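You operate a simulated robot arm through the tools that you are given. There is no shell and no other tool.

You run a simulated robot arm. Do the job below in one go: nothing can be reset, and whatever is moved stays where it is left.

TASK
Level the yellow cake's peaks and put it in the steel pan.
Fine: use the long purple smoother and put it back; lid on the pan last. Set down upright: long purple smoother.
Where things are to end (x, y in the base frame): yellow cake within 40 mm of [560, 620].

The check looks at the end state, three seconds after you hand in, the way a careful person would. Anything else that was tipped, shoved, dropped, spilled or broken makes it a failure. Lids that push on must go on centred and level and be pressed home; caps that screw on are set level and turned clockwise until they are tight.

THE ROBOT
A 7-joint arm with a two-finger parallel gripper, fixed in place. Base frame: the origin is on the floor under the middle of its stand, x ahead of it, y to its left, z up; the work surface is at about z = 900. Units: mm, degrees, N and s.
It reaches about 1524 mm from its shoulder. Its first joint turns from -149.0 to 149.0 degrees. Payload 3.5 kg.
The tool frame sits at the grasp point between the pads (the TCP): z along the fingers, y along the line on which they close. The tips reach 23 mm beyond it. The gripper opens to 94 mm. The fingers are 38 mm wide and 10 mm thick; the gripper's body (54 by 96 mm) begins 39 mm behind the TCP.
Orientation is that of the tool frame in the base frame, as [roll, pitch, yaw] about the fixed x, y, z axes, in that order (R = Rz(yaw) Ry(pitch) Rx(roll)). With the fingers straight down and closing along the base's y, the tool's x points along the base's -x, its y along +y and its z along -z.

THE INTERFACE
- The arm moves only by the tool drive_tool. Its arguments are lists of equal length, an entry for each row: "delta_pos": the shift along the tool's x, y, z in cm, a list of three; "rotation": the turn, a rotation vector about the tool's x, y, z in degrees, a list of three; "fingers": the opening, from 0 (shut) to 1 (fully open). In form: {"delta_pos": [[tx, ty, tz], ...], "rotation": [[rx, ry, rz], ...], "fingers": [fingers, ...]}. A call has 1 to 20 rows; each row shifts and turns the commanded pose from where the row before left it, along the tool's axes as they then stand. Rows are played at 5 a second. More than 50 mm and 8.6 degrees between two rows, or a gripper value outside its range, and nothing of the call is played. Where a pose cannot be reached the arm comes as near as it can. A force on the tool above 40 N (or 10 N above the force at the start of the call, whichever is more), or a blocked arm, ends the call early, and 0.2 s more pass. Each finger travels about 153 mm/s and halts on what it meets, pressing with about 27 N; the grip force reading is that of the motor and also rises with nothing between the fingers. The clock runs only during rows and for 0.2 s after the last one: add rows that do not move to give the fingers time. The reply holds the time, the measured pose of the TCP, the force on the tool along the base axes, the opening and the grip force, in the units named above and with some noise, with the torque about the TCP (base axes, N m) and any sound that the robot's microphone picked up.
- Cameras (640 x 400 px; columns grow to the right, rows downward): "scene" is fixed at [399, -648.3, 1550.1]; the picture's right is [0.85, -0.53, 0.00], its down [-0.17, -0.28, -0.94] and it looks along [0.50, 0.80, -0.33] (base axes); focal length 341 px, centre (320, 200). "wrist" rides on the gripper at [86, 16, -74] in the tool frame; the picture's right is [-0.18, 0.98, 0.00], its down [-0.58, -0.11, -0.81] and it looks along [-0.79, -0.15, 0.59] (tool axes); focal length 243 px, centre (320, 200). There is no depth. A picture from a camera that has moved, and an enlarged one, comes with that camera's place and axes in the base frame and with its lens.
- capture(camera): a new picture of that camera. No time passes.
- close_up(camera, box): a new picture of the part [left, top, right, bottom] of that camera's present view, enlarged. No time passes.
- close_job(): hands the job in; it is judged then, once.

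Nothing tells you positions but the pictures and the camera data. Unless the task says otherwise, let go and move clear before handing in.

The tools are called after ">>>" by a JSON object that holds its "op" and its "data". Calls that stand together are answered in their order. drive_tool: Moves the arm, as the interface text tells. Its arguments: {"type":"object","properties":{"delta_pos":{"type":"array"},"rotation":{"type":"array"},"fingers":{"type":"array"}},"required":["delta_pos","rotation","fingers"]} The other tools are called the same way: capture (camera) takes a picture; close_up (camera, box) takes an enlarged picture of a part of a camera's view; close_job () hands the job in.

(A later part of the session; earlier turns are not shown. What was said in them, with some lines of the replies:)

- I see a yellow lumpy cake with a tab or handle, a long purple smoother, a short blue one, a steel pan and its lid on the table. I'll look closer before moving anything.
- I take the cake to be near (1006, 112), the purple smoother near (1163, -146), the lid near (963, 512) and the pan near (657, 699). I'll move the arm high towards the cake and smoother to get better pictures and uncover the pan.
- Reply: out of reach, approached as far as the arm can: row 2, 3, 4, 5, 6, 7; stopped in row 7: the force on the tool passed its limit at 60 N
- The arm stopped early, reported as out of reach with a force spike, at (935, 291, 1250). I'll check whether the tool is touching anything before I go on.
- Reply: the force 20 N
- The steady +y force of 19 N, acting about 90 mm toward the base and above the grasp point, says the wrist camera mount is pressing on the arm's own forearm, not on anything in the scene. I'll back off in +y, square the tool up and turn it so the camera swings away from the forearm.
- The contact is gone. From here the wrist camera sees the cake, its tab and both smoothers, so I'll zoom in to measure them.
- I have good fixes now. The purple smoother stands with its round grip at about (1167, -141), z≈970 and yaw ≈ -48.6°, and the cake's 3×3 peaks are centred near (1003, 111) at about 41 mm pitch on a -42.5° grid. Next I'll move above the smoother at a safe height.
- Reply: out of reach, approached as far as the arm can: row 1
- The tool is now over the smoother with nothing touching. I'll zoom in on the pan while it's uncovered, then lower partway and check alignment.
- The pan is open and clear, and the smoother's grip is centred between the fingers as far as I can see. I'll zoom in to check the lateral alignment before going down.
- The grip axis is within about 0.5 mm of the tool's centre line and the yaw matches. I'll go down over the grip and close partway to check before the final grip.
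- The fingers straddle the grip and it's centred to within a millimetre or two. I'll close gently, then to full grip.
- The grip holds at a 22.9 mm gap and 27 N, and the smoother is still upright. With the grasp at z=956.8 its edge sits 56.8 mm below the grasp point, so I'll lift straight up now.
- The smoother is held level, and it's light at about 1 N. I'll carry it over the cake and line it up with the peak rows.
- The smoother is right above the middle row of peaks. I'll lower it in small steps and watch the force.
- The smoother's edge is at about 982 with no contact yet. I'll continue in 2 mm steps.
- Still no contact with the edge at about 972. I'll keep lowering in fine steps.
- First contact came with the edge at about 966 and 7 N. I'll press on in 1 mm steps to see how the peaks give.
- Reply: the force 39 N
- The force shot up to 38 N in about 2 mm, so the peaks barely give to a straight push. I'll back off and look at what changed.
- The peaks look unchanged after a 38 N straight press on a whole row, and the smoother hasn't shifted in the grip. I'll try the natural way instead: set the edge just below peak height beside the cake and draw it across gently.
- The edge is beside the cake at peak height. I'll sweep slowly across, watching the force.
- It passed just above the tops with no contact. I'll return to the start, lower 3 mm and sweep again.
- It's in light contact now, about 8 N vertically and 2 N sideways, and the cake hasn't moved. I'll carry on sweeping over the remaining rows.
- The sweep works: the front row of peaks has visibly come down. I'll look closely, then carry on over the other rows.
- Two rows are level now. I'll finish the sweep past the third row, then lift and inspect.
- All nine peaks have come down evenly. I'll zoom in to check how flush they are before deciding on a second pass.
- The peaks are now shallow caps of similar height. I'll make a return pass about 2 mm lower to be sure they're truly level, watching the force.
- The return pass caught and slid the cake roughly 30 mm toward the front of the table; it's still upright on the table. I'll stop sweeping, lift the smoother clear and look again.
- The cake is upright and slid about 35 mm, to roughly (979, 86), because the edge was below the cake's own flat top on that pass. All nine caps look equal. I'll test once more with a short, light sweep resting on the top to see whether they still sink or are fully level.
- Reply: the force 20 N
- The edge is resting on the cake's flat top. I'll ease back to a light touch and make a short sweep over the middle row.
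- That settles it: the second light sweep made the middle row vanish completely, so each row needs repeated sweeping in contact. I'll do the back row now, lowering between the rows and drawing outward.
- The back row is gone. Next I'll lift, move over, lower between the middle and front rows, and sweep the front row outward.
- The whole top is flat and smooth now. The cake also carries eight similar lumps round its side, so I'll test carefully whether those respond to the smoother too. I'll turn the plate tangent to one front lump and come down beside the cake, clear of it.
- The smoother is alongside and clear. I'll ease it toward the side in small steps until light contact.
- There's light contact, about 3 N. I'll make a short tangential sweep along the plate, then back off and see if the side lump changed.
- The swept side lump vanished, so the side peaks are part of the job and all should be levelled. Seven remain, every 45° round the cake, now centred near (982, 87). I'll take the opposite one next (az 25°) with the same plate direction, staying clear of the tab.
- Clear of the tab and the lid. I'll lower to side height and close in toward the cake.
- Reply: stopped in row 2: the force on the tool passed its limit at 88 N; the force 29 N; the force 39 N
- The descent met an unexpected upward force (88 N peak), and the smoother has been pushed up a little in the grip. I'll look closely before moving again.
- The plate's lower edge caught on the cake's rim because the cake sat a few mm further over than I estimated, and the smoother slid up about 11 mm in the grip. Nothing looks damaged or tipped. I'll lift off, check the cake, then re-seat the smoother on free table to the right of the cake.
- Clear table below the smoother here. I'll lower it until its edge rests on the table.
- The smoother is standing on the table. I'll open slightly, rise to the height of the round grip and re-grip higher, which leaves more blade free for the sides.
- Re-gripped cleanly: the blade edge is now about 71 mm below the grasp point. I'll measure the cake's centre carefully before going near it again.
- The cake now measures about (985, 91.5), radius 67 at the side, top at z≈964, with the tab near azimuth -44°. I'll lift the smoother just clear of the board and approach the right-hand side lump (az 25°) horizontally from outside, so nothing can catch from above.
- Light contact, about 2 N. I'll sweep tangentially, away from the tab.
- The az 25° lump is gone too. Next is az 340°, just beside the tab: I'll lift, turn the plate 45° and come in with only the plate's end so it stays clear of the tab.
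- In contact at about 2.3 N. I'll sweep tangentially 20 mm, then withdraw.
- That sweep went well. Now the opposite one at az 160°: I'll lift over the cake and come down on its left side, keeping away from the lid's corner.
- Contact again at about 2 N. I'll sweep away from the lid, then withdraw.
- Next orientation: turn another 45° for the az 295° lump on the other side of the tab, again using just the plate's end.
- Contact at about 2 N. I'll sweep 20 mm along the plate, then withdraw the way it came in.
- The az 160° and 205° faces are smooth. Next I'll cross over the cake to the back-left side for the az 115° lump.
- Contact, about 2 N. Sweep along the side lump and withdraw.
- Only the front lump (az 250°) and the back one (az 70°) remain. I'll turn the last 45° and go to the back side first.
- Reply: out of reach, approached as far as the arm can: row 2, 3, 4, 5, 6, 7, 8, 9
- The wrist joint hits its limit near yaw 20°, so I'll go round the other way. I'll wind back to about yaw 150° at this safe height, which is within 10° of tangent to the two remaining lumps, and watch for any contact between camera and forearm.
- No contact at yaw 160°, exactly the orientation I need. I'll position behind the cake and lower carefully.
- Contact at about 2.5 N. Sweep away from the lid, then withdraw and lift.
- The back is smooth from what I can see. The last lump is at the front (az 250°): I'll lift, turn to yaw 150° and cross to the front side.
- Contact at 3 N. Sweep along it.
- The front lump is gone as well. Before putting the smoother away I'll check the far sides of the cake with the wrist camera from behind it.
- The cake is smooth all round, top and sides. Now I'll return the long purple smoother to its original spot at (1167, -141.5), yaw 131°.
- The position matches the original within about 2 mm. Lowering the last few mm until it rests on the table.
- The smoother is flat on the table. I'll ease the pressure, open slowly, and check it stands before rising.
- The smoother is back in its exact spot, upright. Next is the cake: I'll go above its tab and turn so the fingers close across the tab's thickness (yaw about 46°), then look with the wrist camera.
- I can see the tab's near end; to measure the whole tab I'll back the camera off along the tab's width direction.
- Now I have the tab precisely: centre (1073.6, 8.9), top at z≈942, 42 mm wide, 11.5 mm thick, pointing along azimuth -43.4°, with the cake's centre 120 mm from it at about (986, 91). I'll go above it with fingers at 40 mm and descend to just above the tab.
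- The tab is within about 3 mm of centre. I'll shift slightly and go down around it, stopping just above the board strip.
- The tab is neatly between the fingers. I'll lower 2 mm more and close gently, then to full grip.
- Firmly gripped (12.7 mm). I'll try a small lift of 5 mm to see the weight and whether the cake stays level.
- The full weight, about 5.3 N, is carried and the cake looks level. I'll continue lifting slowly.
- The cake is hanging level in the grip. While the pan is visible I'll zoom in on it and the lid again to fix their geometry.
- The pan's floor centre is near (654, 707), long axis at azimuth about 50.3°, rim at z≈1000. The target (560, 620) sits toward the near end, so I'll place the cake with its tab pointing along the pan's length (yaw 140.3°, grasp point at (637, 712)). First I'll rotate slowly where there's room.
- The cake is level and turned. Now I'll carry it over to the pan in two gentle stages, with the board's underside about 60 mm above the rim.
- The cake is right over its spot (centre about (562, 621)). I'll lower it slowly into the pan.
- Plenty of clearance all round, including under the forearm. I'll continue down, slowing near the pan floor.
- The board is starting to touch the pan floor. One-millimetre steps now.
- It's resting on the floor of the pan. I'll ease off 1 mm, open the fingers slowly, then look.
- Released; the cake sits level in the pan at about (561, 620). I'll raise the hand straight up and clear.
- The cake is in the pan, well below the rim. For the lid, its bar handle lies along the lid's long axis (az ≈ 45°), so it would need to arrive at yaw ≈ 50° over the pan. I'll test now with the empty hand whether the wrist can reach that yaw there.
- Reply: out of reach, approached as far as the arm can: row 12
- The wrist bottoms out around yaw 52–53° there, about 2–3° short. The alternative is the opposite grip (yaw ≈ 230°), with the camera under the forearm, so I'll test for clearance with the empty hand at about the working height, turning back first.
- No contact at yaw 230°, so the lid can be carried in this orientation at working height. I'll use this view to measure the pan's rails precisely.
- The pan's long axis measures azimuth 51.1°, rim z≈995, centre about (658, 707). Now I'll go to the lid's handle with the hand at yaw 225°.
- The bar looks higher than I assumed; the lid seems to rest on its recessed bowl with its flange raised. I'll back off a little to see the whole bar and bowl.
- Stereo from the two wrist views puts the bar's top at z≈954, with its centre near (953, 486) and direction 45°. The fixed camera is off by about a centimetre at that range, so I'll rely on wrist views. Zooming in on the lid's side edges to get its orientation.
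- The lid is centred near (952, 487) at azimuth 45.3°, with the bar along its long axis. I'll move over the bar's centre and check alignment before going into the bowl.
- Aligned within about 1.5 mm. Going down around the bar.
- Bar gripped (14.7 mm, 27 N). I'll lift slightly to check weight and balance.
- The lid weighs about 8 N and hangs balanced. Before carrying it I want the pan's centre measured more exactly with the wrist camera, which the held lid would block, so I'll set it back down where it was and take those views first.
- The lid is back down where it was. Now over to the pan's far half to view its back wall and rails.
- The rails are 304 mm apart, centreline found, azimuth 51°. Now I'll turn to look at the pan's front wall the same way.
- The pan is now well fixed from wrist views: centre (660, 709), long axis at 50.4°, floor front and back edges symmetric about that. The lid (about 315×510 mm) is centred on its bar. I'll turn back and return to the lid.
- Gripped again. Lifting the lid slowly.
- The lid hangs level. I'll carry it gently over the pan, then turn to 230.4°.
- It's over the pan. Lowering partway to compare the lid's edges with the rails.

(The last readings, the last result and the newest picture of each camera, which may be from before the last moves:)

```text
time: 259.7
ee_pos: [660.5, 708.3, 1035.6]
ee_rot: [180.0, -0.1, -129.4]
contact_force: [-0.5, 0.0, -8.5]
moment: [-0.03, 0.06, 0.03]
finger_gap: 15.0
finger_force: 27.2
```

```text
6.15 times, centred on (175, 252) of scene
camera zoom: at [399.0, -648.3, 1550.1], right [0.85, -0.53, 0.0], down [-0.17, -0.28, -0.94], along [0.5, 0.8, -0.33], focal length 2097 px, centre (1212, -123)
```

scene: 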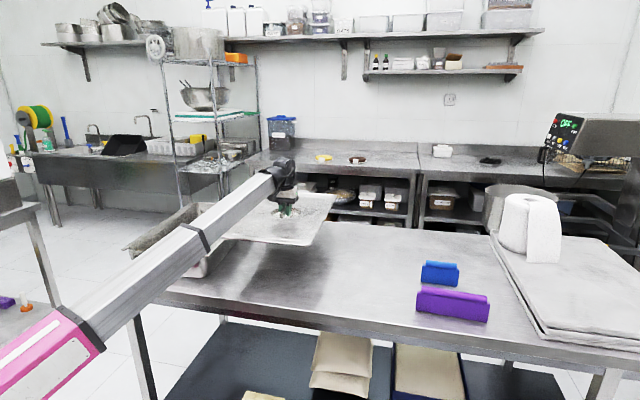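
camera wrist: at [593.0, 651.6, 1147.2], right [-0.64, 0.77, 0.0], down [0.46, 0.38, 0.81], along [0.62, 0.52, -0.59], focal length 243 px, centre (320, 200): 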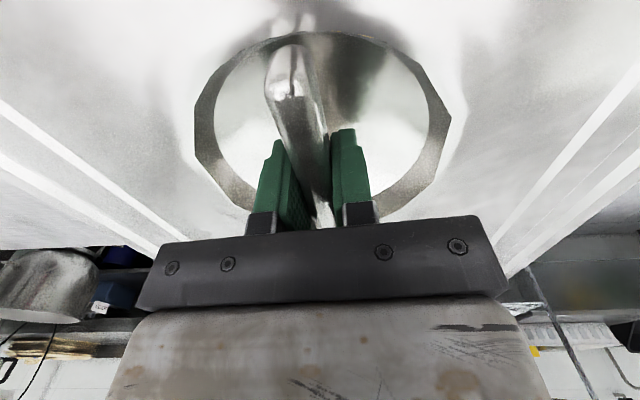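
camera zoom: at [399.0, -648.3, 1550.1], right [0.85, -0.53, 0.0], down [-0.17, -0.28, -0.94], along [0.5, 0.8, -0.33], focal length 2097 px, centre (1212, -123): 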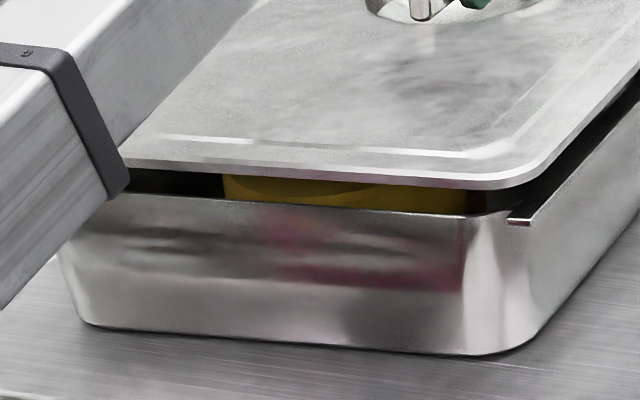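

Lid and pan line up well from above. I'll lower further in small steps, watching the force, and judge the overhang at front and side when it's just above the rim.

>>> {"op": "drive_tool", "data": {"delta_pos": [[0, 0, 0.5], [0, 0, 0.5], [0, 0, 0]], "rotation": [[0, 0, 0], [0, 0, 0], [0, 0, 0]], "fingers": [0, 0, 0]}}

>>> {"op": "close_up", "data": {"camera": "scene", "box": [190, 190, 260, 240]}}

>>> {"op": "close_up", "data": {"camera": "scene", "box": [130, 220, 220, 285]}}

```text
time: 260.5
ee_pos: [660.5, 707.7, 1026.1]
ee_rot: [179.9, 0.0, -129.5]
contact_force: [-1.5, 0.1, -7.0]
moment: [-0.02, 0.02, 0.02]
finger_gap: 14.8
finger_force: 27.6
```

```text
8.00 times, centred on (225, 215) of scene
camera zoom: at [399.0, -648.3, 1550.1], right [0.85, -0.53, 0.0], down [-0.17, -0.28, -0.94], along [0.5, 0.8, -0.33], focal length 2726 px, centre (1080, 80)
```

zoom: 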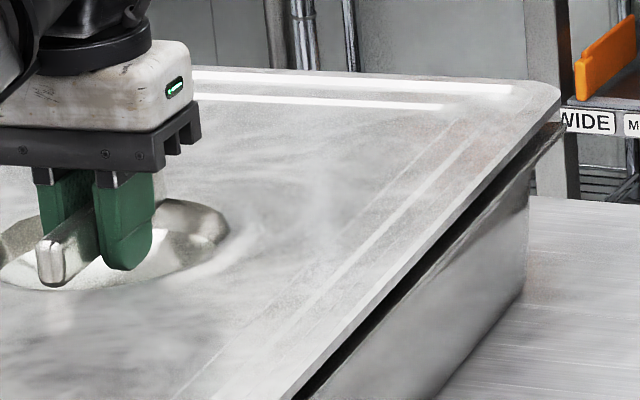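

```text
6.15 times, centred on (175, 252) of scene
camera zoom: at [399.0, -648.3, 1550.1], right [0.85, -0.53, 0.0], down [-0.17, -0.28, -0.94], along [0.5, 0.8, -0.33], focal length 2097 px, centre (1212, -123)
```

zoom: 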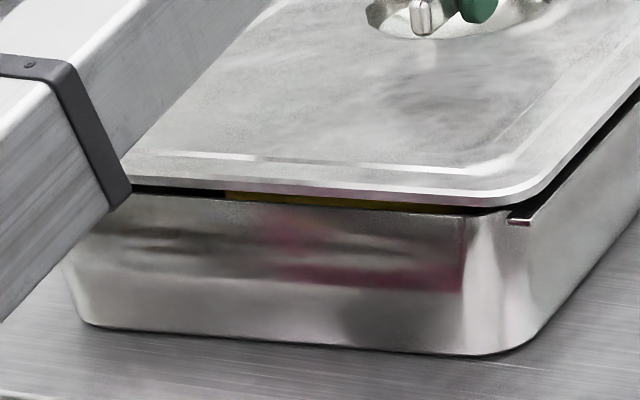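

>>> {"op": "drive_tool", "data": {"delta_pos": [[0, 0, 0.4], [0, 0, 0]], "rotation": [[0, 0, 0], [0, 0, 0]], "fingers": [0, 0]}}

>>> {"op": "close_up", "data": {"camera": "scene", "box": [190, 190, 260, 240]}}

>>> {"op": "close_up", "data": {"camera": "scene", "box": [140, 230, 220, 270]}}

>>> {"op": "close_up", "data": {"camera": "scene", "box": [230, 195, 260, 220]}}

```text
time: 261.1
ee_pos: [659.3, 707.4, 1022.6]
ee_rot: [179.9, -0.1, -129.5]
contact_force: [-0.2, 0.3, -7.5]
moment: [-0.02, 0.02, -0.02]
finger_gap: 14.8
finger_force: 26.9
```

```text
8.00 times, centred on (225, 215) of scene
camera zoom: at [399.0, -648.3, 1550.1], right [0.85, -0.53, 0.0], down [-0.17, -0.28, -0.94], along [0.5, 0.8, -0.33], focal length 2726 px, centre (1080, 80)
```

zoom: 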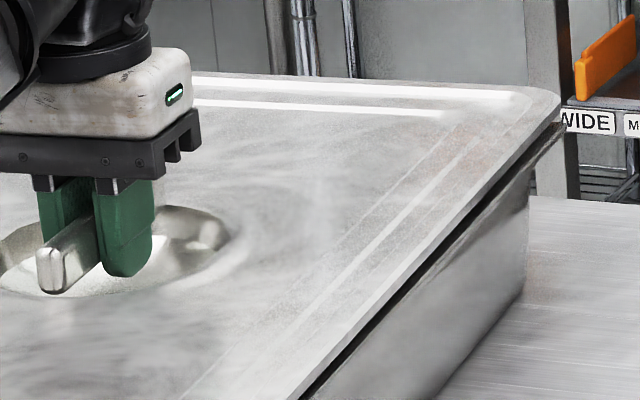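

```text
8.00 times, centred on (180, 250) of scene
camera zoom: at [399.0, -648.3, 1550.1], right [0.85, -0.53, 0.0], down [-0.17, -0.28, -0.94], along [0.5, 0.8, -0.33], focal length 2726 px, centre (1440, -200)
```

zoom: 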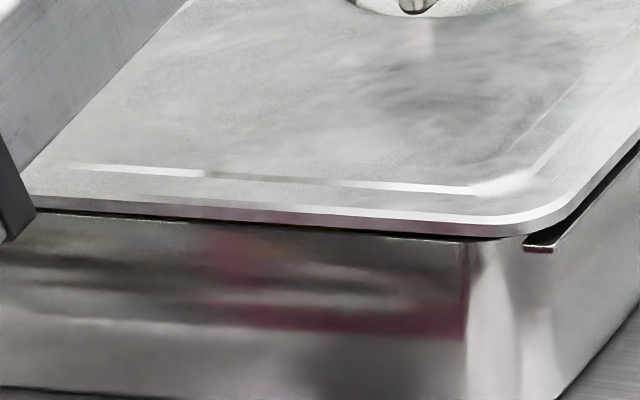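

```text
16.00 times, centred on (245, 208) of scene
camera zoom: at [399.0, -648.3, 1550.1], right [0.85, -0.53, 0.0], down [-0.17, -0.28, -0.94], along [0.5, 0.8, -0.33], focal length 5452 px, centre (1520, 80)
```

zoom: 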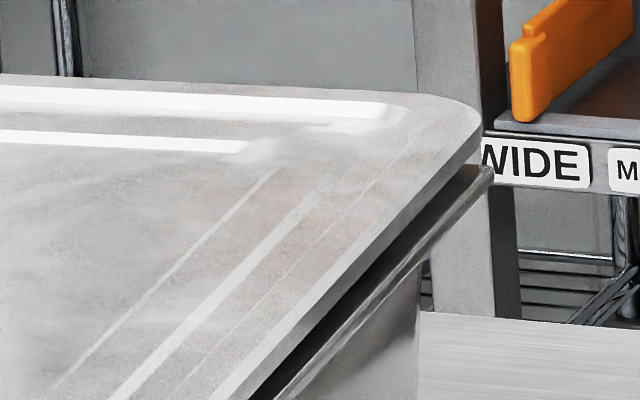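

>>> {"op": "drive_tool", "data": {"delta_pos": [[0, 0, 0.2], [0, 0, 0]], "rotation": [[0, 0, 0], [0, 0, 0]], "fingers": [0, 0]}}

>>> {"op": "drive_tool", "data": {"delta_pos": [[0, 0, 0.2], [0, 0, 0]], "rotation": [[0, 0, 0], [0, 0, 0]], "fingers": [0, 0]}}

>>> {"op": "close_up", "data": {"camera": "scene", "box": [140, 230, 220, 270]}}

>>> {"op": "close_up", "data": {"camera": "scene", "box": [190, 195, 260, 255]}}

```text
time: 261.7
ee_pos: [660.6, 707.6, 1020.4]
ee_rot: [179.9, -0.1, -129.4]
contact_force: [0.0, -0.8, -7.3]
moment: [-0.03, 0.04, -0.02]
finger_gap: 14.9
finger_force: 26.8
```

```text
time: 262.3
ee_pos: [658.9, 708.5, 1019.1]
ee_rot: [179.9, -0.1, -129.6]
contact_force: [-0.6, 0.1, -8.1]
moment: [-0.01, 0.0, -0.02]
finger_gap: 14.7
finger_force: 26.9
```

```text
8.00 times, centred on (180, 250) of scene
camera zoom: at [399.0, -648.3, 1550.1], right [0.85, -0.53, 0.0], down [-0.17, -0.28, -0.94], along [0.5, 0.8, -0.33], focal length 2726 px, centre (1440, -200)
```

zoom: 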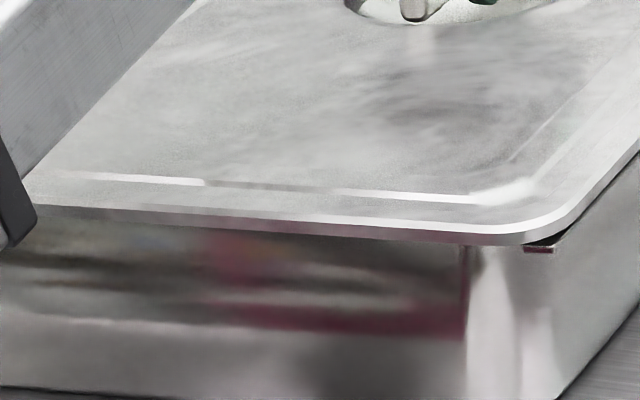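

```text
6.67 times, centred on (225, 225) of scene
camera zoom: at [399.0, -648.3, 1550.1], right [0.85, -0.53, 0.0], down [-0.17, -0.28, -0.94], along [0.5, 0.8, -0.33], focal length 2272 px, centre (953, 33)
```

zoom: 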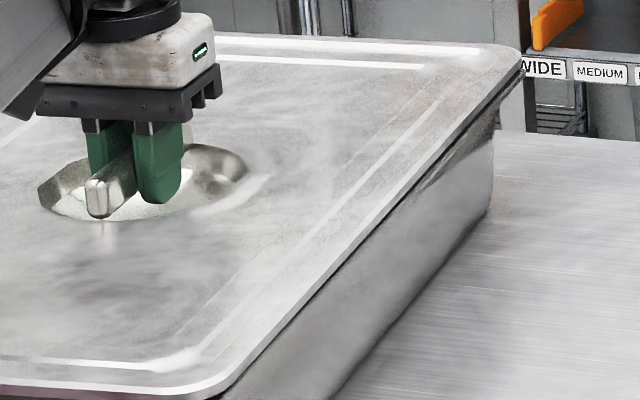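

Overhang looks even at front, back and side, and the edges run parallel. Lowering the last few mm to contact.

>>> {"op": "drive_tool", "data": {"delta_pos": [[0, 0, 0.2], [0, 0, 0]], "rotation": [[0, 0, 0], [0, 0, 0]], "fingers": [0, 0]}}

>>> {"op": "drive_tool", "data": {"delta_pos": [[0, 0, 0.2], [0, 0, 0]], "rotation": [[0, 0, 0], [0, 0, 0]], "fingers": [0, 0]}}

>>> {"op": "close_up", "data": {"camera": "scene", "box": [120, 185, 270, 285]}}

```text
time: 262.9
ee_pos: [659.6, 708.3, 1016.7]
ee_rot: [179.9, -0.1, -129.5]
contact_force: [-0.4, 0.3, -7.2]
moment: [-0.03, 0.03, 0.01]
finger_gap: 15.0
finger_force: 26.9
```

```text
time: 263.5
ee_pos: [659.6, 708.2, 1013.7]
ee_rot: [179.9, 0.0, -129.5]
contact_force: [-6.5, 1.9, -9.3]
moment: [-0.03, -0.13, -1.15]
finger_gap: 15.1
finger_force: 26.9
```

```text
4.00 times, centred on (195, 235) of scene
camera zoom: at [399.0, -648.3, 1550.1], right [0.85, -0.53, 0.0], down [-0.17, -0.28, -0.94], along [0.5, 0.8, -0.33], focal length 1363 px, centre (820, 60)
```

zoom: 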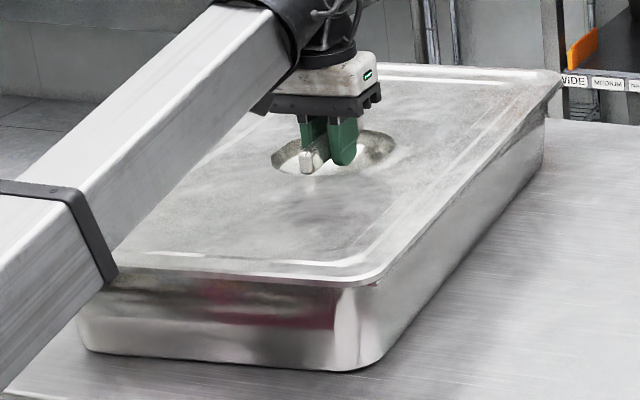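

The lid has touched with a small sideways force (about 6 N to the left) and a clockwise torque of 1.15 N·m, so it's turned slightly too far anticlockwise and sits a hair to the right. I'll back up, correct by about -0.7° and 1.5 mm left, and try again.

>>> {"op": "drive_tool", "data": {"delta_pos": [[0, 0, -0.4], [0, 0.15, 0], [0, 0, 0.2], [0, 0, 0]], "rotation": [[0, 0, 0], [0, 0, 0.7], [0, 0, 0], [0, 0, 0]], "fingers": [0, 0, 0, 0]}}

>>> {"op": "drive_tool", "data": {"delta_pos": [[0, 0, 0.2], [0, 0, 0]], "rotation": [[0, 0, 0], [0, 0, 0]], "fingers": [0, 0]}}

```text
time: 264.5
ee_pos: [658.9, 708.9, 1016.7]
ee_rot: [179.9, -0.1, -130.1]
contact_force: [-0.1, 0.1, -7.8]
moment: [-0.07, 0.04, 0.0]
finger_gap: 14.8
finger_force: 26.5
```

```text
time: 265.1
ee_pos: [658.6, 708.2, 1014.3]
ee_rot: [-180.0, -0.2, -130.1]
contact_force: [-1.7, -6.1, -9.3]
moment: [-0.11, -0.04, 1.11]
finger_gap: 15.3
finger_force: 27.1
```

Now the torque has reversed, so the right angle is in between; the force also asks for a small shift toward the front. Splitting the difference.

>>> {"op": "drive_tool", "data": {"delta_pos": [[0, 0, -0.4], [0.15, -0.05, 0], [0, 0, 0.2], [0, 0, 0]], "rotation": [[0, 0, 0], [0, 0, -0.35], [0, 0, 0], [0, 0, 0]], "fingers": [0, 0, 0, 0]}}

>>> {"op": "drive_tool", "data": {"delta_pos": [[0, 0, 0.2], [0, 0, 0]], "rotation": [[0, 0, 0], [0, 0, 0]], "fingers": [0, 0]}}

```text
time: 266.1
ee_pos: [659.7, 707.5, 1016.6]
ee_rot: [179.8, -0.1, -129.8]
contact_force: [-0.1, -1.0, -8.0]
moment: [0.0, 0.03, -0.02]
finger_gap: 14.9
finger_force: 27.0
```

```text
time: 266.7
ee_pos: [659.1, 708.5, 1014.1]
ee_rot: [179.9, 0.0, -129.9]
contact_force: [0.3, 6.9, -8.9]
moment: [0.2, -0.49, -0.72]
finger_gap: 14.9
finger_force: 27.0
```

The forces now show contact with the front and right; I'm within a millimetre. One more small correction, then lower gently.

>>> {"op": "drive_tool", "data": {"delta_pos": [[0, 0, -0.4], [-0.08, 0.05, 0], [0, 0, 0.2], [0, 0, 0]], "rotation": [[0, 0, 0], [0, 0, 0.08], [0, 0, 0], [0, 0, 0]], "fingers": [0, 0, 0, 0]}}

>>> {"op": "drive_tool", "data": {"delta_pos": [[0, 0, 0.2], [0, 0, 0]], "rotation": [[0, 0, 0], [0, 0, 0]], "fingers": [0, 0]}}

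```text
time: 267.7
ee_pos: [659.0, 709.3, 1016.9]
ee_rot: [179.9, 0.0, -129.9]
contact_force: [0.2, 1.0, -8.0]
moment: [-0.05, 0.0, 0.0]
finger_gap: 14.9
finger_force: 27.2
```

```text
time: 268.3
ee_pos: [657.7, 707.9, 1014.4]
ee_rot: [179.9, 0.0, -129.9]
contact_force: [-2.6, 1.4, -9.4]
moment: [0.36, -0.61, -0.09]
finger_gap: 14.9
finger_force: 26.8
```

Side forces are nearly gone (3 N) and the yaw torque is zero, so it's going in straight. I'll continue lowering 1 mm at a time.

>>> {"op": "drive_tool", "data": {"delta_pos": [[0, 0, 0.1], [0, 0, 0]], "rotation": [[0, 0, 0], [0, 0, 0]], "fingers": [0, 0]}}

>>> {"op": "drive_tool", "data": {"delta_pos": [[0, 0, 0.1], [0, 0, 0]], "rotation": [[0, 0, 0], [0, 0, 0]], "fingers": [0, 0]}}

>>> {"op": "close_up", "data": {"camera": "scene", "box": [120, 185, 270, 285]}}

```text
time: 268.9
ee_pos: [659.2, 708.9, 1013.3]
ee_rot: [-179.9, -0.1, -129.9]
contact_force: [-1.8, -1.9, -4.7]
moment: [0.54, -0.59, 0.04]
finger_gap: 14.9
finger_force: 26.3
```

```text
time: 269.5
ee_pos: [659.2, 709.1, 1012.5]
ee_rot: [180.0, -0.1, -130.0]
contact_force: [0.6, -0.3, 13.3]
moment: [-0.56, 0.32, 0.11]
finger_gap: 14.8
finger_force: 27.3
```

```text
4.00 times, centred on (195, 235) of scene
camera zoom: at [399.0, -648.3, 1550.1], right [0.85, -0.53, 0.0], down [-0.17, -0.28, -0.94], along [0.5, 0.8, -0.33], focal length 1363 px, centre (820, 60)
```

zoom: 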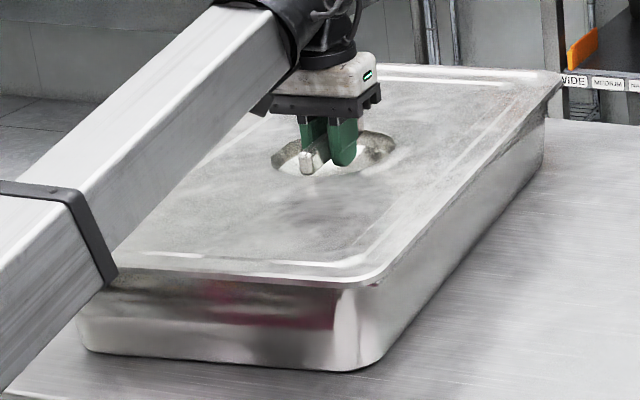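

The lid has landed (about 21 N of support, no side force). I'll press it home a bit more firmly and listen.

>>> {"op": "drive_tool", "data": {"delta_pos": [[0, 0, 0.1], [0, 0, 0], [0, 0, 0]], "rotation": [[0, 0, 0], [0, 0, 0], [0, 0, 0]], "fingers": [0, 0, 0]}}

>>> {"op": "close_up", "data": {"camera": "scene", "box": [140, 230, 220, 270]}}

>>> {"op": "close_up", "data": {"camera": "scene", "box": [190, 195, 260, 255]}}

```text
time: 270.3
ee_pos: [659.5, 708.8, 1011.7]
ee_rot: [-179.9, 0.0, -129.8]
contact_force: [5.8, -2.5, 18.6]
moment: [-0.12, -0.27, 0.32]
finger_gap: 15.0
finger_force: 27.1
```

```text
8.00 times, centred on (180, 250) of scene
camera zoom: at [399.0, -648.3, 1550.1], right [0.85, -0.53, 0.0], down [-0.17, -0.28, -0.94], along [0.5, 0.8, -0.33], focal length 2726 px, centre (1440, -200)
```

zoom: 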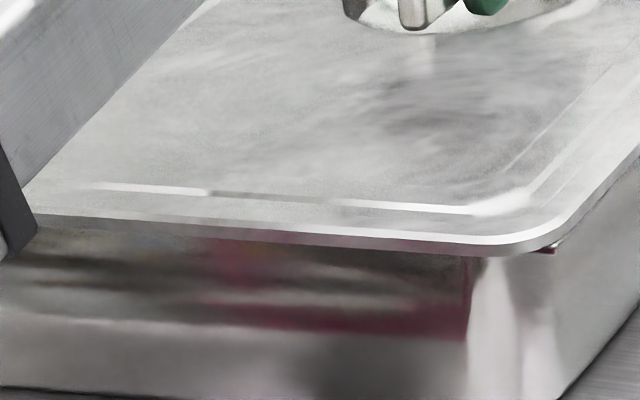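

```text
6.67 times, centred on (225, 225) of scene
camera zoom: at [399.0, -648.3, 1550.1], right [0.85, -0.53, 0.0], down [-0.17, -0.28, -0.94], along [0.5, 0.8, -0.33], focal length 2272 px, centre (953, 33)
```

zoom: 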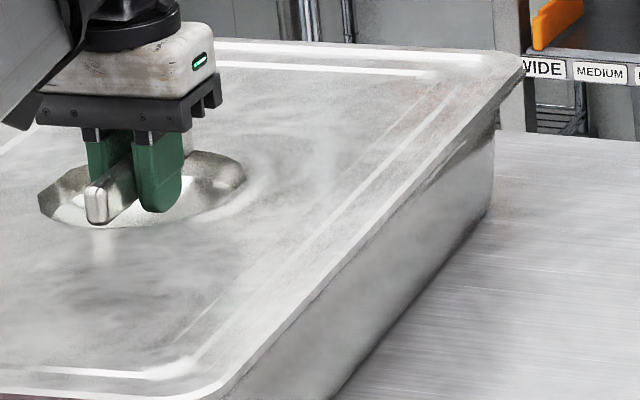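

>>> {"op": "drive_tool", "data": {"delta_pos": [[0, 0, 0.1], [0, 0, 0.1], [0, 0, 0], [0, 0, 0]], "rotation": [[0, 0, 0], [0, 0, 0], [0, 0, 0], [0, 0, 0]], "fingers": [0, 0, 0, 0]}}

>>> {"op": "close_up", "data": {"camera": "scene", "box": [140, 230, 220, 270]}}

```text
time: 271.3
ee_pos: [658.9, 708.6, 1010.7]
ee_rot: [-179.9, 0.0, -129.9]
contact_force: [8.6, -4.2, 19.4]
moment: [-0.09, -0.04, 0.23]
finger_gap: 14.8
finger_force: 27.2
```

```text
8.00 times, centred on (180, 250) of scene
camera zoom: at [399.0, -648.3, 1550.1], right [0.85, -0.53, 0.0], down [-0.17, -0.28, -0.94], along [0.5, 0.8, -0.33], focal length 2726 px, centre (1440, -200)
```

zoom: 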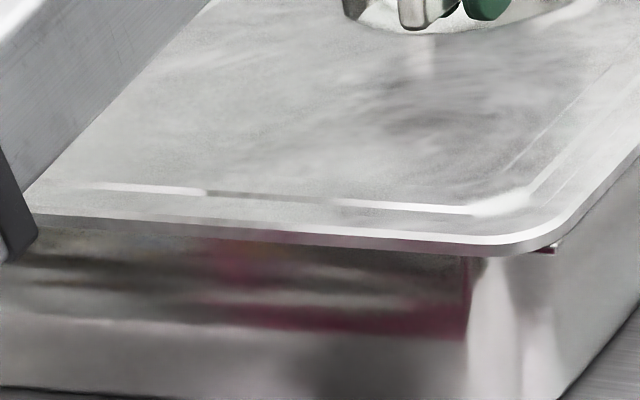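

The lid sits flush; the fingers just slide along the bar now. I'll relax, release the bar, and inspect the seat all round.

>>> {"op": "drive_tool", "data": {"delta_pos": [[0, 0, -0.15], [0, 0, 0], [0, 0, 0], [0, 0, 0], [0, 0, 0], [0, 0, 0]], "rotation": [[0, 0, 0], [0, 0, 0], [0, 0, 0], [0, 0, 0], [0, 0, 0], [0, 0, 0]], "fingers": [0, 0.17, 0.22, 0.3, 0.4, 0.43]}}

>>> {"op": "drive_tool", "data": {"delta_pos": [[0, 0, -1], [0, 0, -2], [0, 0, -2.5], [0, 0, 0]], "rotation": [[0, 0, 0], [0, 0, 0], [0, 0, 0], [0, 0, 0]], "fingers": [0.43, 0.43, 0.43, 0.43]}}

>>> {"op": "capture", "data": {"camera": "wrist"}}

>>> {"op": "close_up", "data": {"camera": "scene", "box": [120, 175, 270, 285]}}

```text
time: 272.7
ee_pos: [658.6, 708.2, 1010.6]
ee_rot: [179.9, -0.1, -129.8]
contact_force: [0.4, -0.3, -0.5]
moment: [0.04, -0.01, -0.03]
finger_gap: 40.4
finger_force: 0.1
```

```text
time: 273.7
ee_pos: [660.2, 707.5, 1067.2]
ee_rot: [179.8, -0.2, -129.8]
contact_force: [-0.5, -0.7, -0.7]
moment: [0.0, 0.01, 0.0]
finger_gap: 40.5
finger_force: 0.0
```

```text
taken
camera wrist: at [591.4, 650.5, 1141.8], right [-0.64, 0.77, 0.0], down [0.46, 0.38, 0.81], along [0.62, 0.51, -0.59], focal length 243 px, centre (320, 200)
```

wrist: 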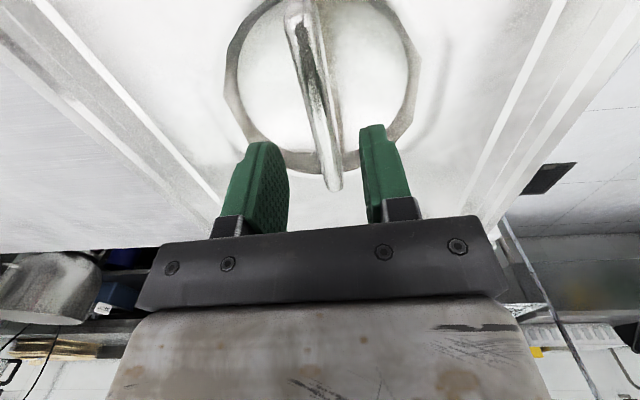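

```text
3.64 times, centred on (195, 230) of scene
camera zoom: at [399.0, -648.3, 1550.1], right [0.85, -0.53, 0.0], down [-0.17, -0.28, -0.94], along [0.5, 0.8, -0.33], focal length 1239 px, centre (774, 91)
```

zoom: 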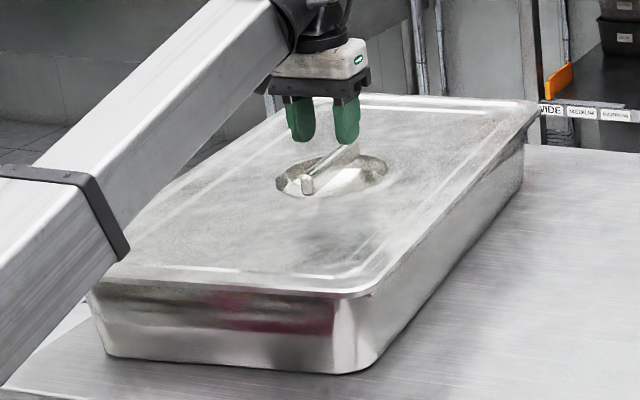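

The lid looks seated and level. To be sure it's home I'll press down on the middle of the bar with closed fingertips.

>>> {"op": "drive_tool", "data": {"delta_pos": [[0, 0, 0], [0, 0, 0], [0, 0, 0], [0, 0, 0.8], [0, 0, 0.4], [0, 0, 0]], "rotation": [[0, 0, 0], [0, 0, 0], [0, 0, 0], [0, 0, 0], [0, 0, 0], [0, 0, 0]], "fingers": [0.2, 0, 0, 0, 0, 0]}}

>>> {"op": "drive_tool", "data": {"delta_pos": [[0, 0, 0.2], [0, 0, 0.2], [0, 0, 0]], "rotation": [[0, 0, 0], [0, 0, 0], [0, 0, 0]], "fingers": [0, 0, 0]}}

>>> {"op": "drive_tool", "data": {"delta_pos": [[0, 0, 0.2], [0, 0, 0.2], [0, 0, 0]], "rotation": [[0, 0, 0], [0, 0, 0], [0, 0, 0]], "fingers": [0, 0, 0]}}

```text
time: 275.1
ee_pos: [659.7, 707.4, 1053.7]
ee_rot: [180.0, -0.2, -129.9]
contact_force: [0.9, 0.1, -0.2]
moment: [-0.03, 0.0, 0.0]
finger_gap: 0.3
finger_force: 27.6
```

```text
time: 275.9
ee_pos: [658.0, 709.2, 1050.1]
ee_rot: [179.9, -0.1, -129.9]
contact_force: [0.2, 0.2, -0.1]
moment: [0.0, 0.01, 0.0]
finger_gap: 0.0
finger_force: 26.9
```

```text
time: 276.9
ee_pos: [657.6, 709.2, 1049.0]
ee_rot: [180.0, -0.1, -129.9]
contact_force: [-2.7, -3.2, 9.1]
moment: [-0.09, 0.08, 0.02]
finger_gap: 0.1
finger_force: 26.9
stopped in row 3: the force on the tool passed its limit at 41 N (the readings are from after the stop); the commanded pose is now the measured one
```

>>> {"op": "drive_tool", "data": {"delta_pos": [[0, 0, 0.1], [0, 0, 0.1], [0, 0, 0]], "rotation": [[0, 0, 0], [0, 0, 0], [0, 0, 0]], "fingers": [0, 0, 0]}}

>>> {"op": "close_up", "data": {"camera": "scene", "box": [120, 175, 270, 285]}}

```text
time: 277.7
ee_pos: [659.0, 709.0, 1048.7]
ee_rot: [180.0, 0.2, -130.0]
contact_force: [-4.1, -2.0, 10.8]
moment: [-0.24, 0.21, -0.04]
finger_gap: 0.0
finger_force: 26.8
stopped in row 3: the force on the tool passed its limit at 41 N (the readings are from after the stop); the commanded pose is now the measured one
```

```text
3.64 times, centred on (195, 230) of scene
camera zoom: at [399.0, -648.3, 1550.1], right [0.85, -0.53, 0.0], down [-0.17, -0.28, -0.94], along [0.5, 0.8, -0.33], focal length 1239 px, centre (774, 91)
```

zoom: 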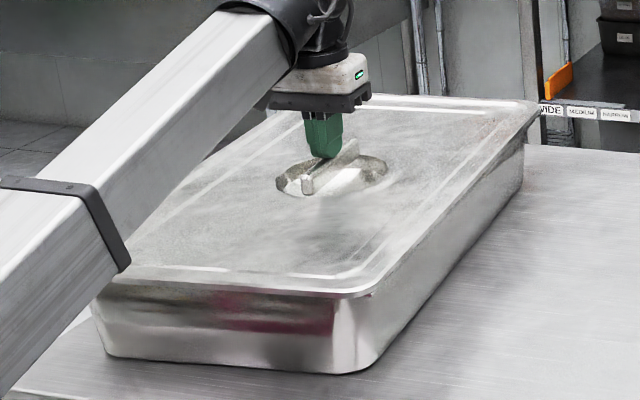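

The lid takes over 40 N without moving, so it's home. I'll lift off, turn the hand back and move clear to inspect.

>>> {"op": "drive_tool", "data": {"delta_pos": [[0, 0, -0.5], [0, 0, -1.0], [0, 0, 0], [0, 0, 0], [0, 0, 0], [0, 0, 0], [0, 0, 0], [0, 0, 0], [0, 0, 0], [0, 0, 0], [0, 0, 0], [0, 0, 0], [0, 0, 0], [0, 0, -4], [0, 0, -4], [0, 0, -4], [0, 0, 0]], "rotation": [[0, 0, 0], [0, 0, 0], [0, 0, 8], [0, 0, 8], [0, 0, 8], [0, 0, 8], [0, 0, 8], [0, 0, 8], [0, 0, 8], [0, 0, 8], [0, 0, 8], [0, 0, 8], [0, 0, 8], [0, 0, 0], [0, 0, 0], [0, 0, 0], [0, 0, 0]], "fingers": [0, 0, 0, 0, 0, 0, 0, 0, 0, 0, 0, 0, 0, 0, 0, 0, 0]}}

>>> {"op": "capture", "data": {"camera": "wrist"}}

```text
time: 281.3
ee_pos: [659.7, 710.5, 1183.9]
ee_rot: [179.9, 0.0, 142.0]
contact_force: [0.1, -0.3, -0.7]
moment: [-0.02, 0.0, -0.02]
finger_gap: 0.1
finger_force: 27.3
```

```text
taken
camera wrist: at [601.4, 775.4, 1258.3], right [0.75, 0.66, 0.0], down [0.39, -0.44, 0.81], along [0.53, -0.6, -0.59], focal length 243 px, centre (320, 200)
```

wrist: 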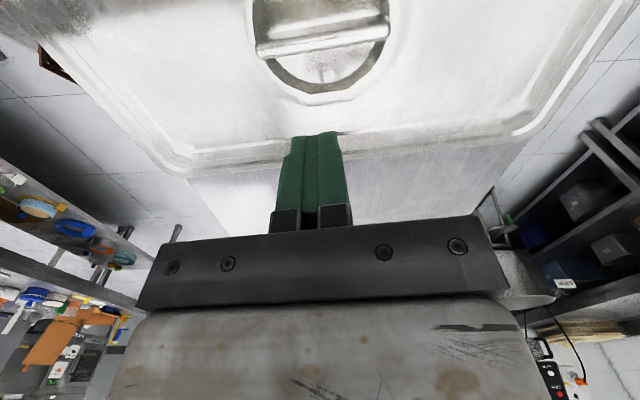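

>>> {"op": "drive_tool", "data": {"delta_pos": [[-4.29, -1.81, 0], [-4.29, -1.81, 0], [-4.29, -1.81, 0], [-4.29, -1.81, 0], [-4.29, -1.81, 0], [-4.29, -1.81, 0], [-4.29, -1.81, 0], [-4.29, -1.81, 0], [-4.29, -1.81, 0], [-4.29, -1.81, 0], [-4.29, -1.81, 0], [-4.29, -1.81, 0], [-4.29, -1.81, 0], [-4.29, -1.81, 0], [-4.29, -1.81, 0], [0, 0, 0], [0, 0, 0]], "rotation": [[0, 0, 0], [0, 0, 0], [0, 0, 0], [0, 0, 0], [0, 0, 0], [0, 0, 0], [0, 0, 0], [0, 0, 0], [0, 0, 0], [0, 0, 0], [0, 0, 0], [0, 0, 0], [0, 0, 0], [0, 0, 0], [0, 0, 0], [0, 0, 0], [0, 0, 0]], "fingers": [0.3, 0.5, 0.5, 0.5, 0.5, 0.5, 0.5, 0.5, 0.5, 0.5, 0.5, 0.5, 0.5, 0.5, 0.5, 0.5, 0.5]}}

>>> {"op": "capture", "data": {"camera": "scene"}}

>>> {"op": "close_up", "data": {"camera": "scene", "box": [110, 180, 270, 290]}}

>>> {"op": "close_up", "data": {"camera": "scene", "box": [120, 225, 220, 280]}}

>>> {"op": "close_up", "data": {"camera": "scene", "box": [185, 190, 265, 250]}}

```text
time: 284.9
ee_pos: [999.8, 100.7, 1180.8]
ee_rot: [180.0, -0.1, 142.1]
contact_force: [-0.3, -0.6, -0.2]
moment: [0.01, -0.01, 0.01]
finger_gap: 47.2
finger_force: 0.0
```

```text
taken
```

scene: 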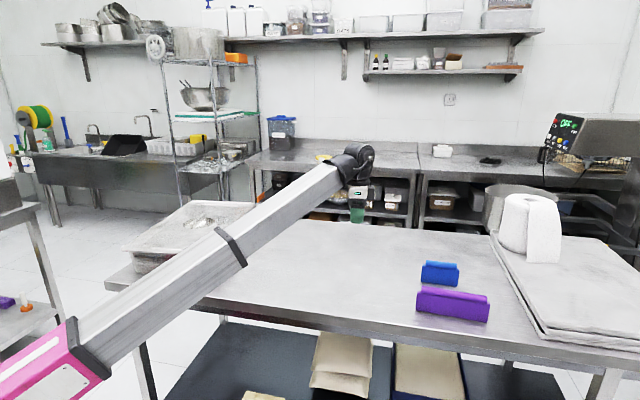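

```text
3.64 times, centred on (190, 235) of scene
camera zoom: at [399.0, -648.3, 1550.1], right [0.85, -0.53, 0.0], down [-0.17, -0.28, -0.94], along [0.5, 0.8, -0.33], focal length 1239 px, centre (793, 73)
```

zoom: 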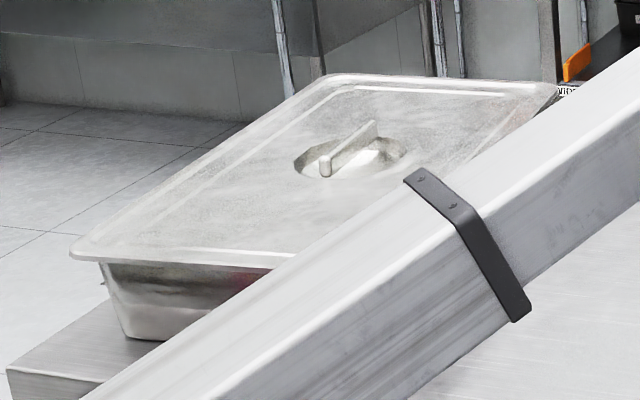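

```text
6.40 times, centred on (170, 252) of scene
camera zoom: at [399.0, -648.3, 1550.1], right [0.85, -0.53, 0.0], down [-0.17, -0.28, -0.94], along [0.5, 0.8, -0.33], focal length 2181 px, centre (1280, -136)
```

zoom: 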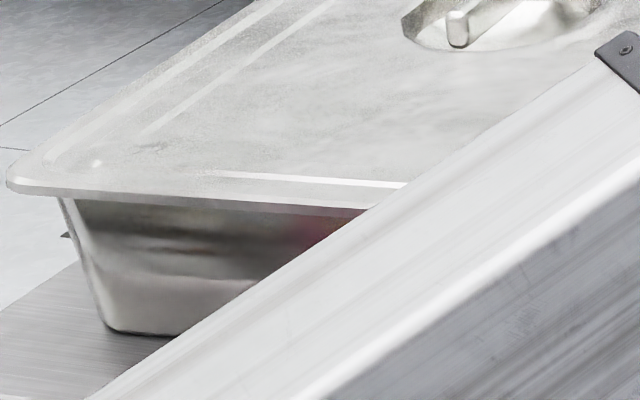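

```text
6.67 times, centred on (225, 220) of scene
camera zoom: at [399.0, -648.3, 1550.1], right [0.85, -0.53, 0.0], down [-0.17, -0.28, -0.94], along [0.5, 0.8, -0.33], focal length 2272 px, centre (953, 67)
```

zoom: 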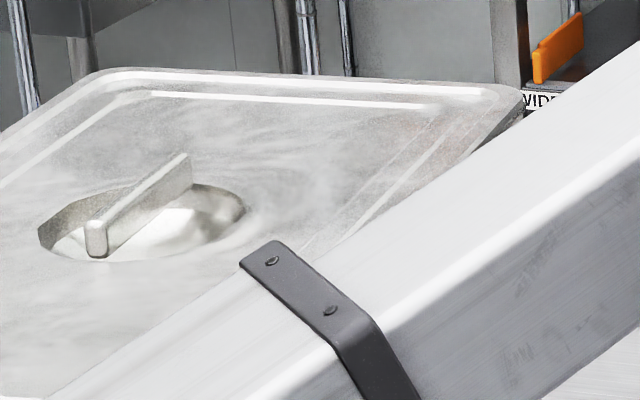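

The left side is visible now. I'll swing the arm a little further right so the whole pan and lid are in view.

>>> {"op": "drive_tool", "data": {"delta_pos": [[-4.0, -1.2, -1], [-4.0, -1.2, -1], [-4.0, -1.2, -1], [-4.0, -1.2, -1], [-4.0, -1.2, 0], [-4.0, -1.2, 0], [-4.0, -1.2, 0], [0, 0, 0], [0, 0, 0]], "rotation": [[0, 0, 0], [0, 0, 0], [0, 0, 2], [0, 0, 3], [0, 0, 3], [0, 0, 3], [0, 0, 0], [0, 0, 0], [0, 0, 0]], "fingers": [0.5, 0.5, 0.5, 0.5, 0.5, 0.5, 0.5, 0.5, 0.5]}}

>>> {"op": "capture", "data": {"camera": "scene"}}

>>> {"op": "close_up", "data": {"camera": "scene", "box": [110, 185, 270, 290]}}

>>> {"op": "close_up", "data": {"camera": "scene", "box": [115, 225, 215, 280]}}

>>> {"op": "close_up", "data": {"camera": "scene", "box": [190, 190, 265, 270]}}

```text
time: 286.9
ee_pos: [1152.7, -148.2, 1219.1]
ee_rot: [180.0, 0.1, 131.1]
contact_force: [-0.4, 0.4, 0.1]
moment: [0.0, 0.02, -0.03]
finger_gap: 47.0
finger_force: 0.1
```

```text
taken
```

scene: 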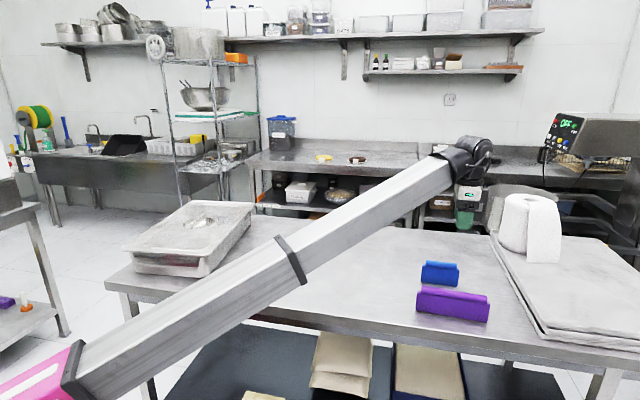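

```text
3.81 times, centred on (190, 238) of scene
camera zoom: at [399.0, -648.3, 1550.1], right [0.85, -0.53, 0.0], down [-0.17, -0.28, -0.94], along [0.5, 0.8, -0.33], focal length 1298 px, centre (815, 57)
```

zoom: 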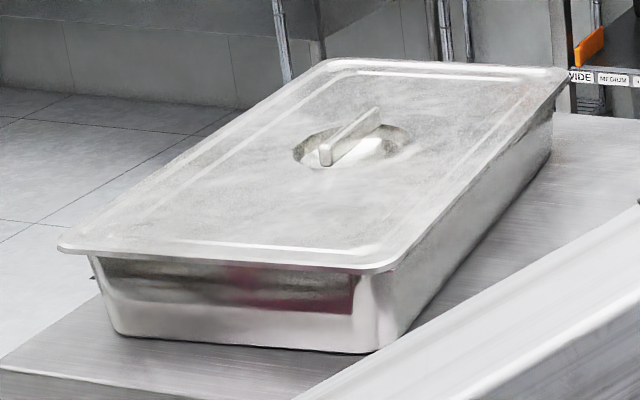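

```text
6.40 times, centred on (165, 252) of scene
camera zoom: at [399.0, -648.3, 1550.1], right [0.85, -0.53, 0.0], down [-0.17, -0.28, -0.94], along [0.5, 0.8, -0.33], focal length 2181 px, centre (1312, -136)
```

zoom: 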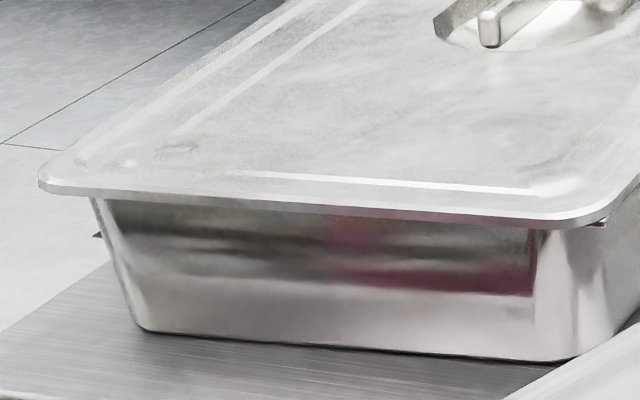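

```text
5.00 times, centred on (228, 230) of scene
camera zoom: at [399.0, -648.3, 1550.1], right [0.85, -0.53, 0.0], down [-0.17, -0.28, -0.94], along [0.5, 0.8, -0.33], focal length 1704 px, centre (782, 50)
```

zoom: 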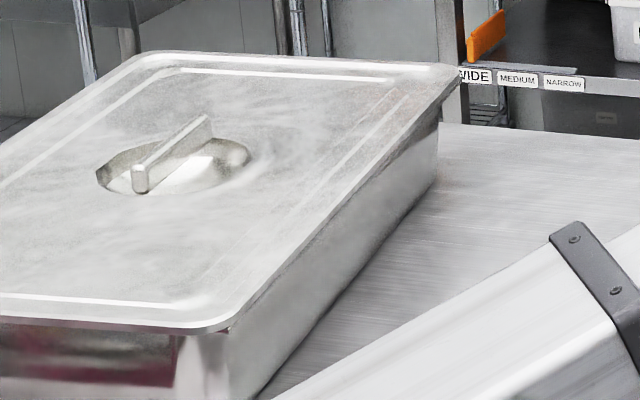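

The lid looks level and square on the pan. I'll zoom right in on the seams at the front-right corner, front-left corner and back-right corner.

>>> {"op": "close_up", "data": {"camera": "scene", "box": [195, 248, 220, 266]}}

>>> {"op": "close_up", "data": {"camera": "scene", "box": [120, 238, 150, 262]}}

>>> {"op": "close_up", "data": {"camera": "scene", "box": [230, 195, 262, 220]}}

>>> {"op": "close_up", "data": {"camera": "scene", "box": [205, 215, 240, 250]}}

```text
16.00 times, centred on (208, 257) of scene
camera zoom: at [399.0, -648.3, 1550.1], right [0.85, -0.53, 0.0], down [-0.17, -0.28, -0.94], along [0.5, 0.8, -0.33], focal length 5452 px, centre (2120, -712)
```

zoom: 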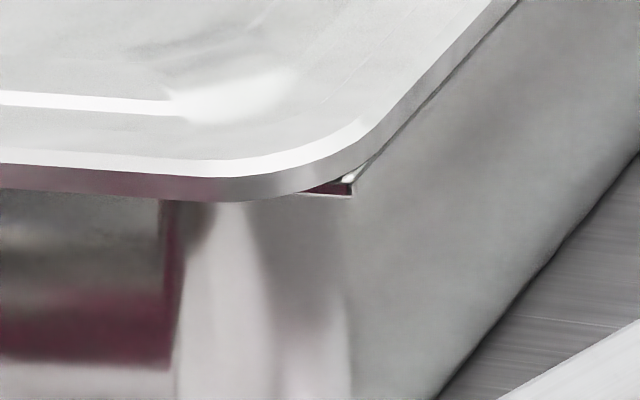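

```text
16.00 times, centred on (135, 250) of scene
camera zoom: at [399.0, -648.3, 1550.1], right [0.85, -0.53, 0.0], down [-0.17, -0.28, -0.94], along [0.5, 0.8, -0.33], focal length 5452 px, centre (3280, -600)
```

zoom: 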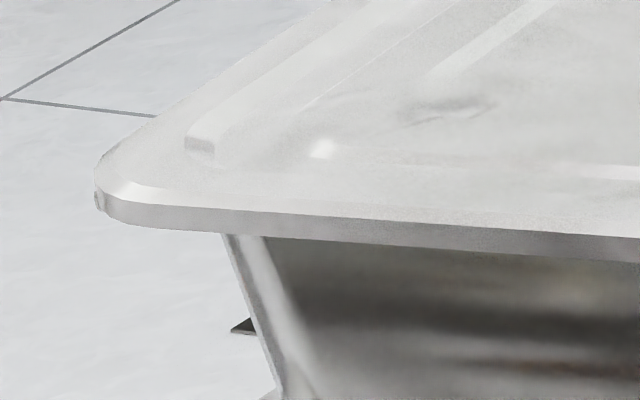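

```text
16.00 times, centred on (246, 208) of scene
camera zoom: at [399.0, -648.3, 1550.1], right [0.85, -0.53, 0.0], down [-0.17, -0.28, -0.94], along [0.5, 0.8, -0.33], focal length 5452 px, centre (1504, 80)
```

zoom: 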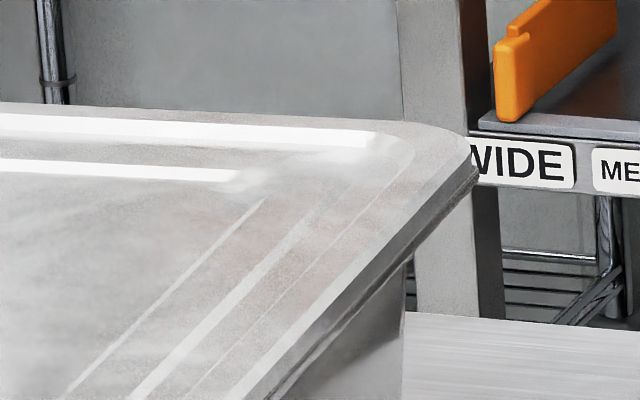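

```text
11.43 times, centred on (222, 232) of scene
camera zoom: at [399.0, -648.3, 1550.1], right [0.85, -0.53, 0.0], down [-0.17, -0.28, -0.94], along [0.5, 0.8, -0.33], focal length 3895 px, centre (1434, -171)
```

zoom: 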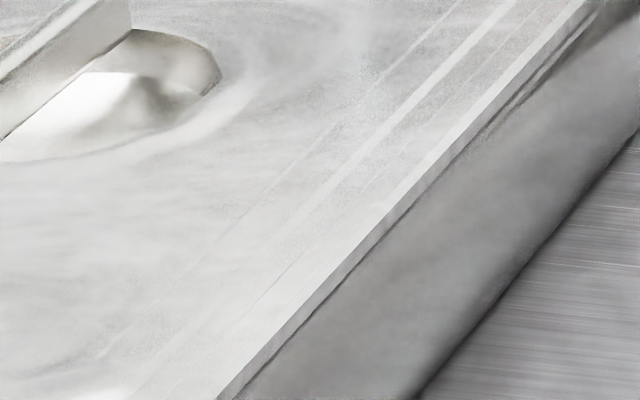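

The lid is flush on the rails at every visible corner, with the rail ends just under it on both sides. The cake is in the pan near (561, 620) with its peaks levelled. The long purple smoother stands upright in its original place, the blue one is untouched, and the arm is clear, so I'm handing in.

>>> {"op": "close_job", "data": {}}

```text
The job is handed in.
```

The job is handed in. The cake is levelled and in the steel pan with the lid on, and the long purple smoother is back in its place.

- **Cake:** I levelled all nine peaks on top and all eight lumps round the side. It rests level in the pan with its centre at about (561, 620), within a few mm of the target.
- **Smoother:** it stands upright in its original spot, within about 2 mm.
- **Lid:** it sits level and flush on the rails wherever I could see. It took a 40 N press in the middle without moving.
- **Hand:** open and clear of everything. The blue smoother was not touched.

**What went wrong on the way:**
- One levelling pass was set too low and slid the cake about 35 mm along the table. It stayed upright.
- Once the smoother's edge caught the cake's rim, with a brief force of about 88 N. That pushed the smoother up about 12 mm in the grip, so I set it down and gripped it again. I saw no damage to the cake.
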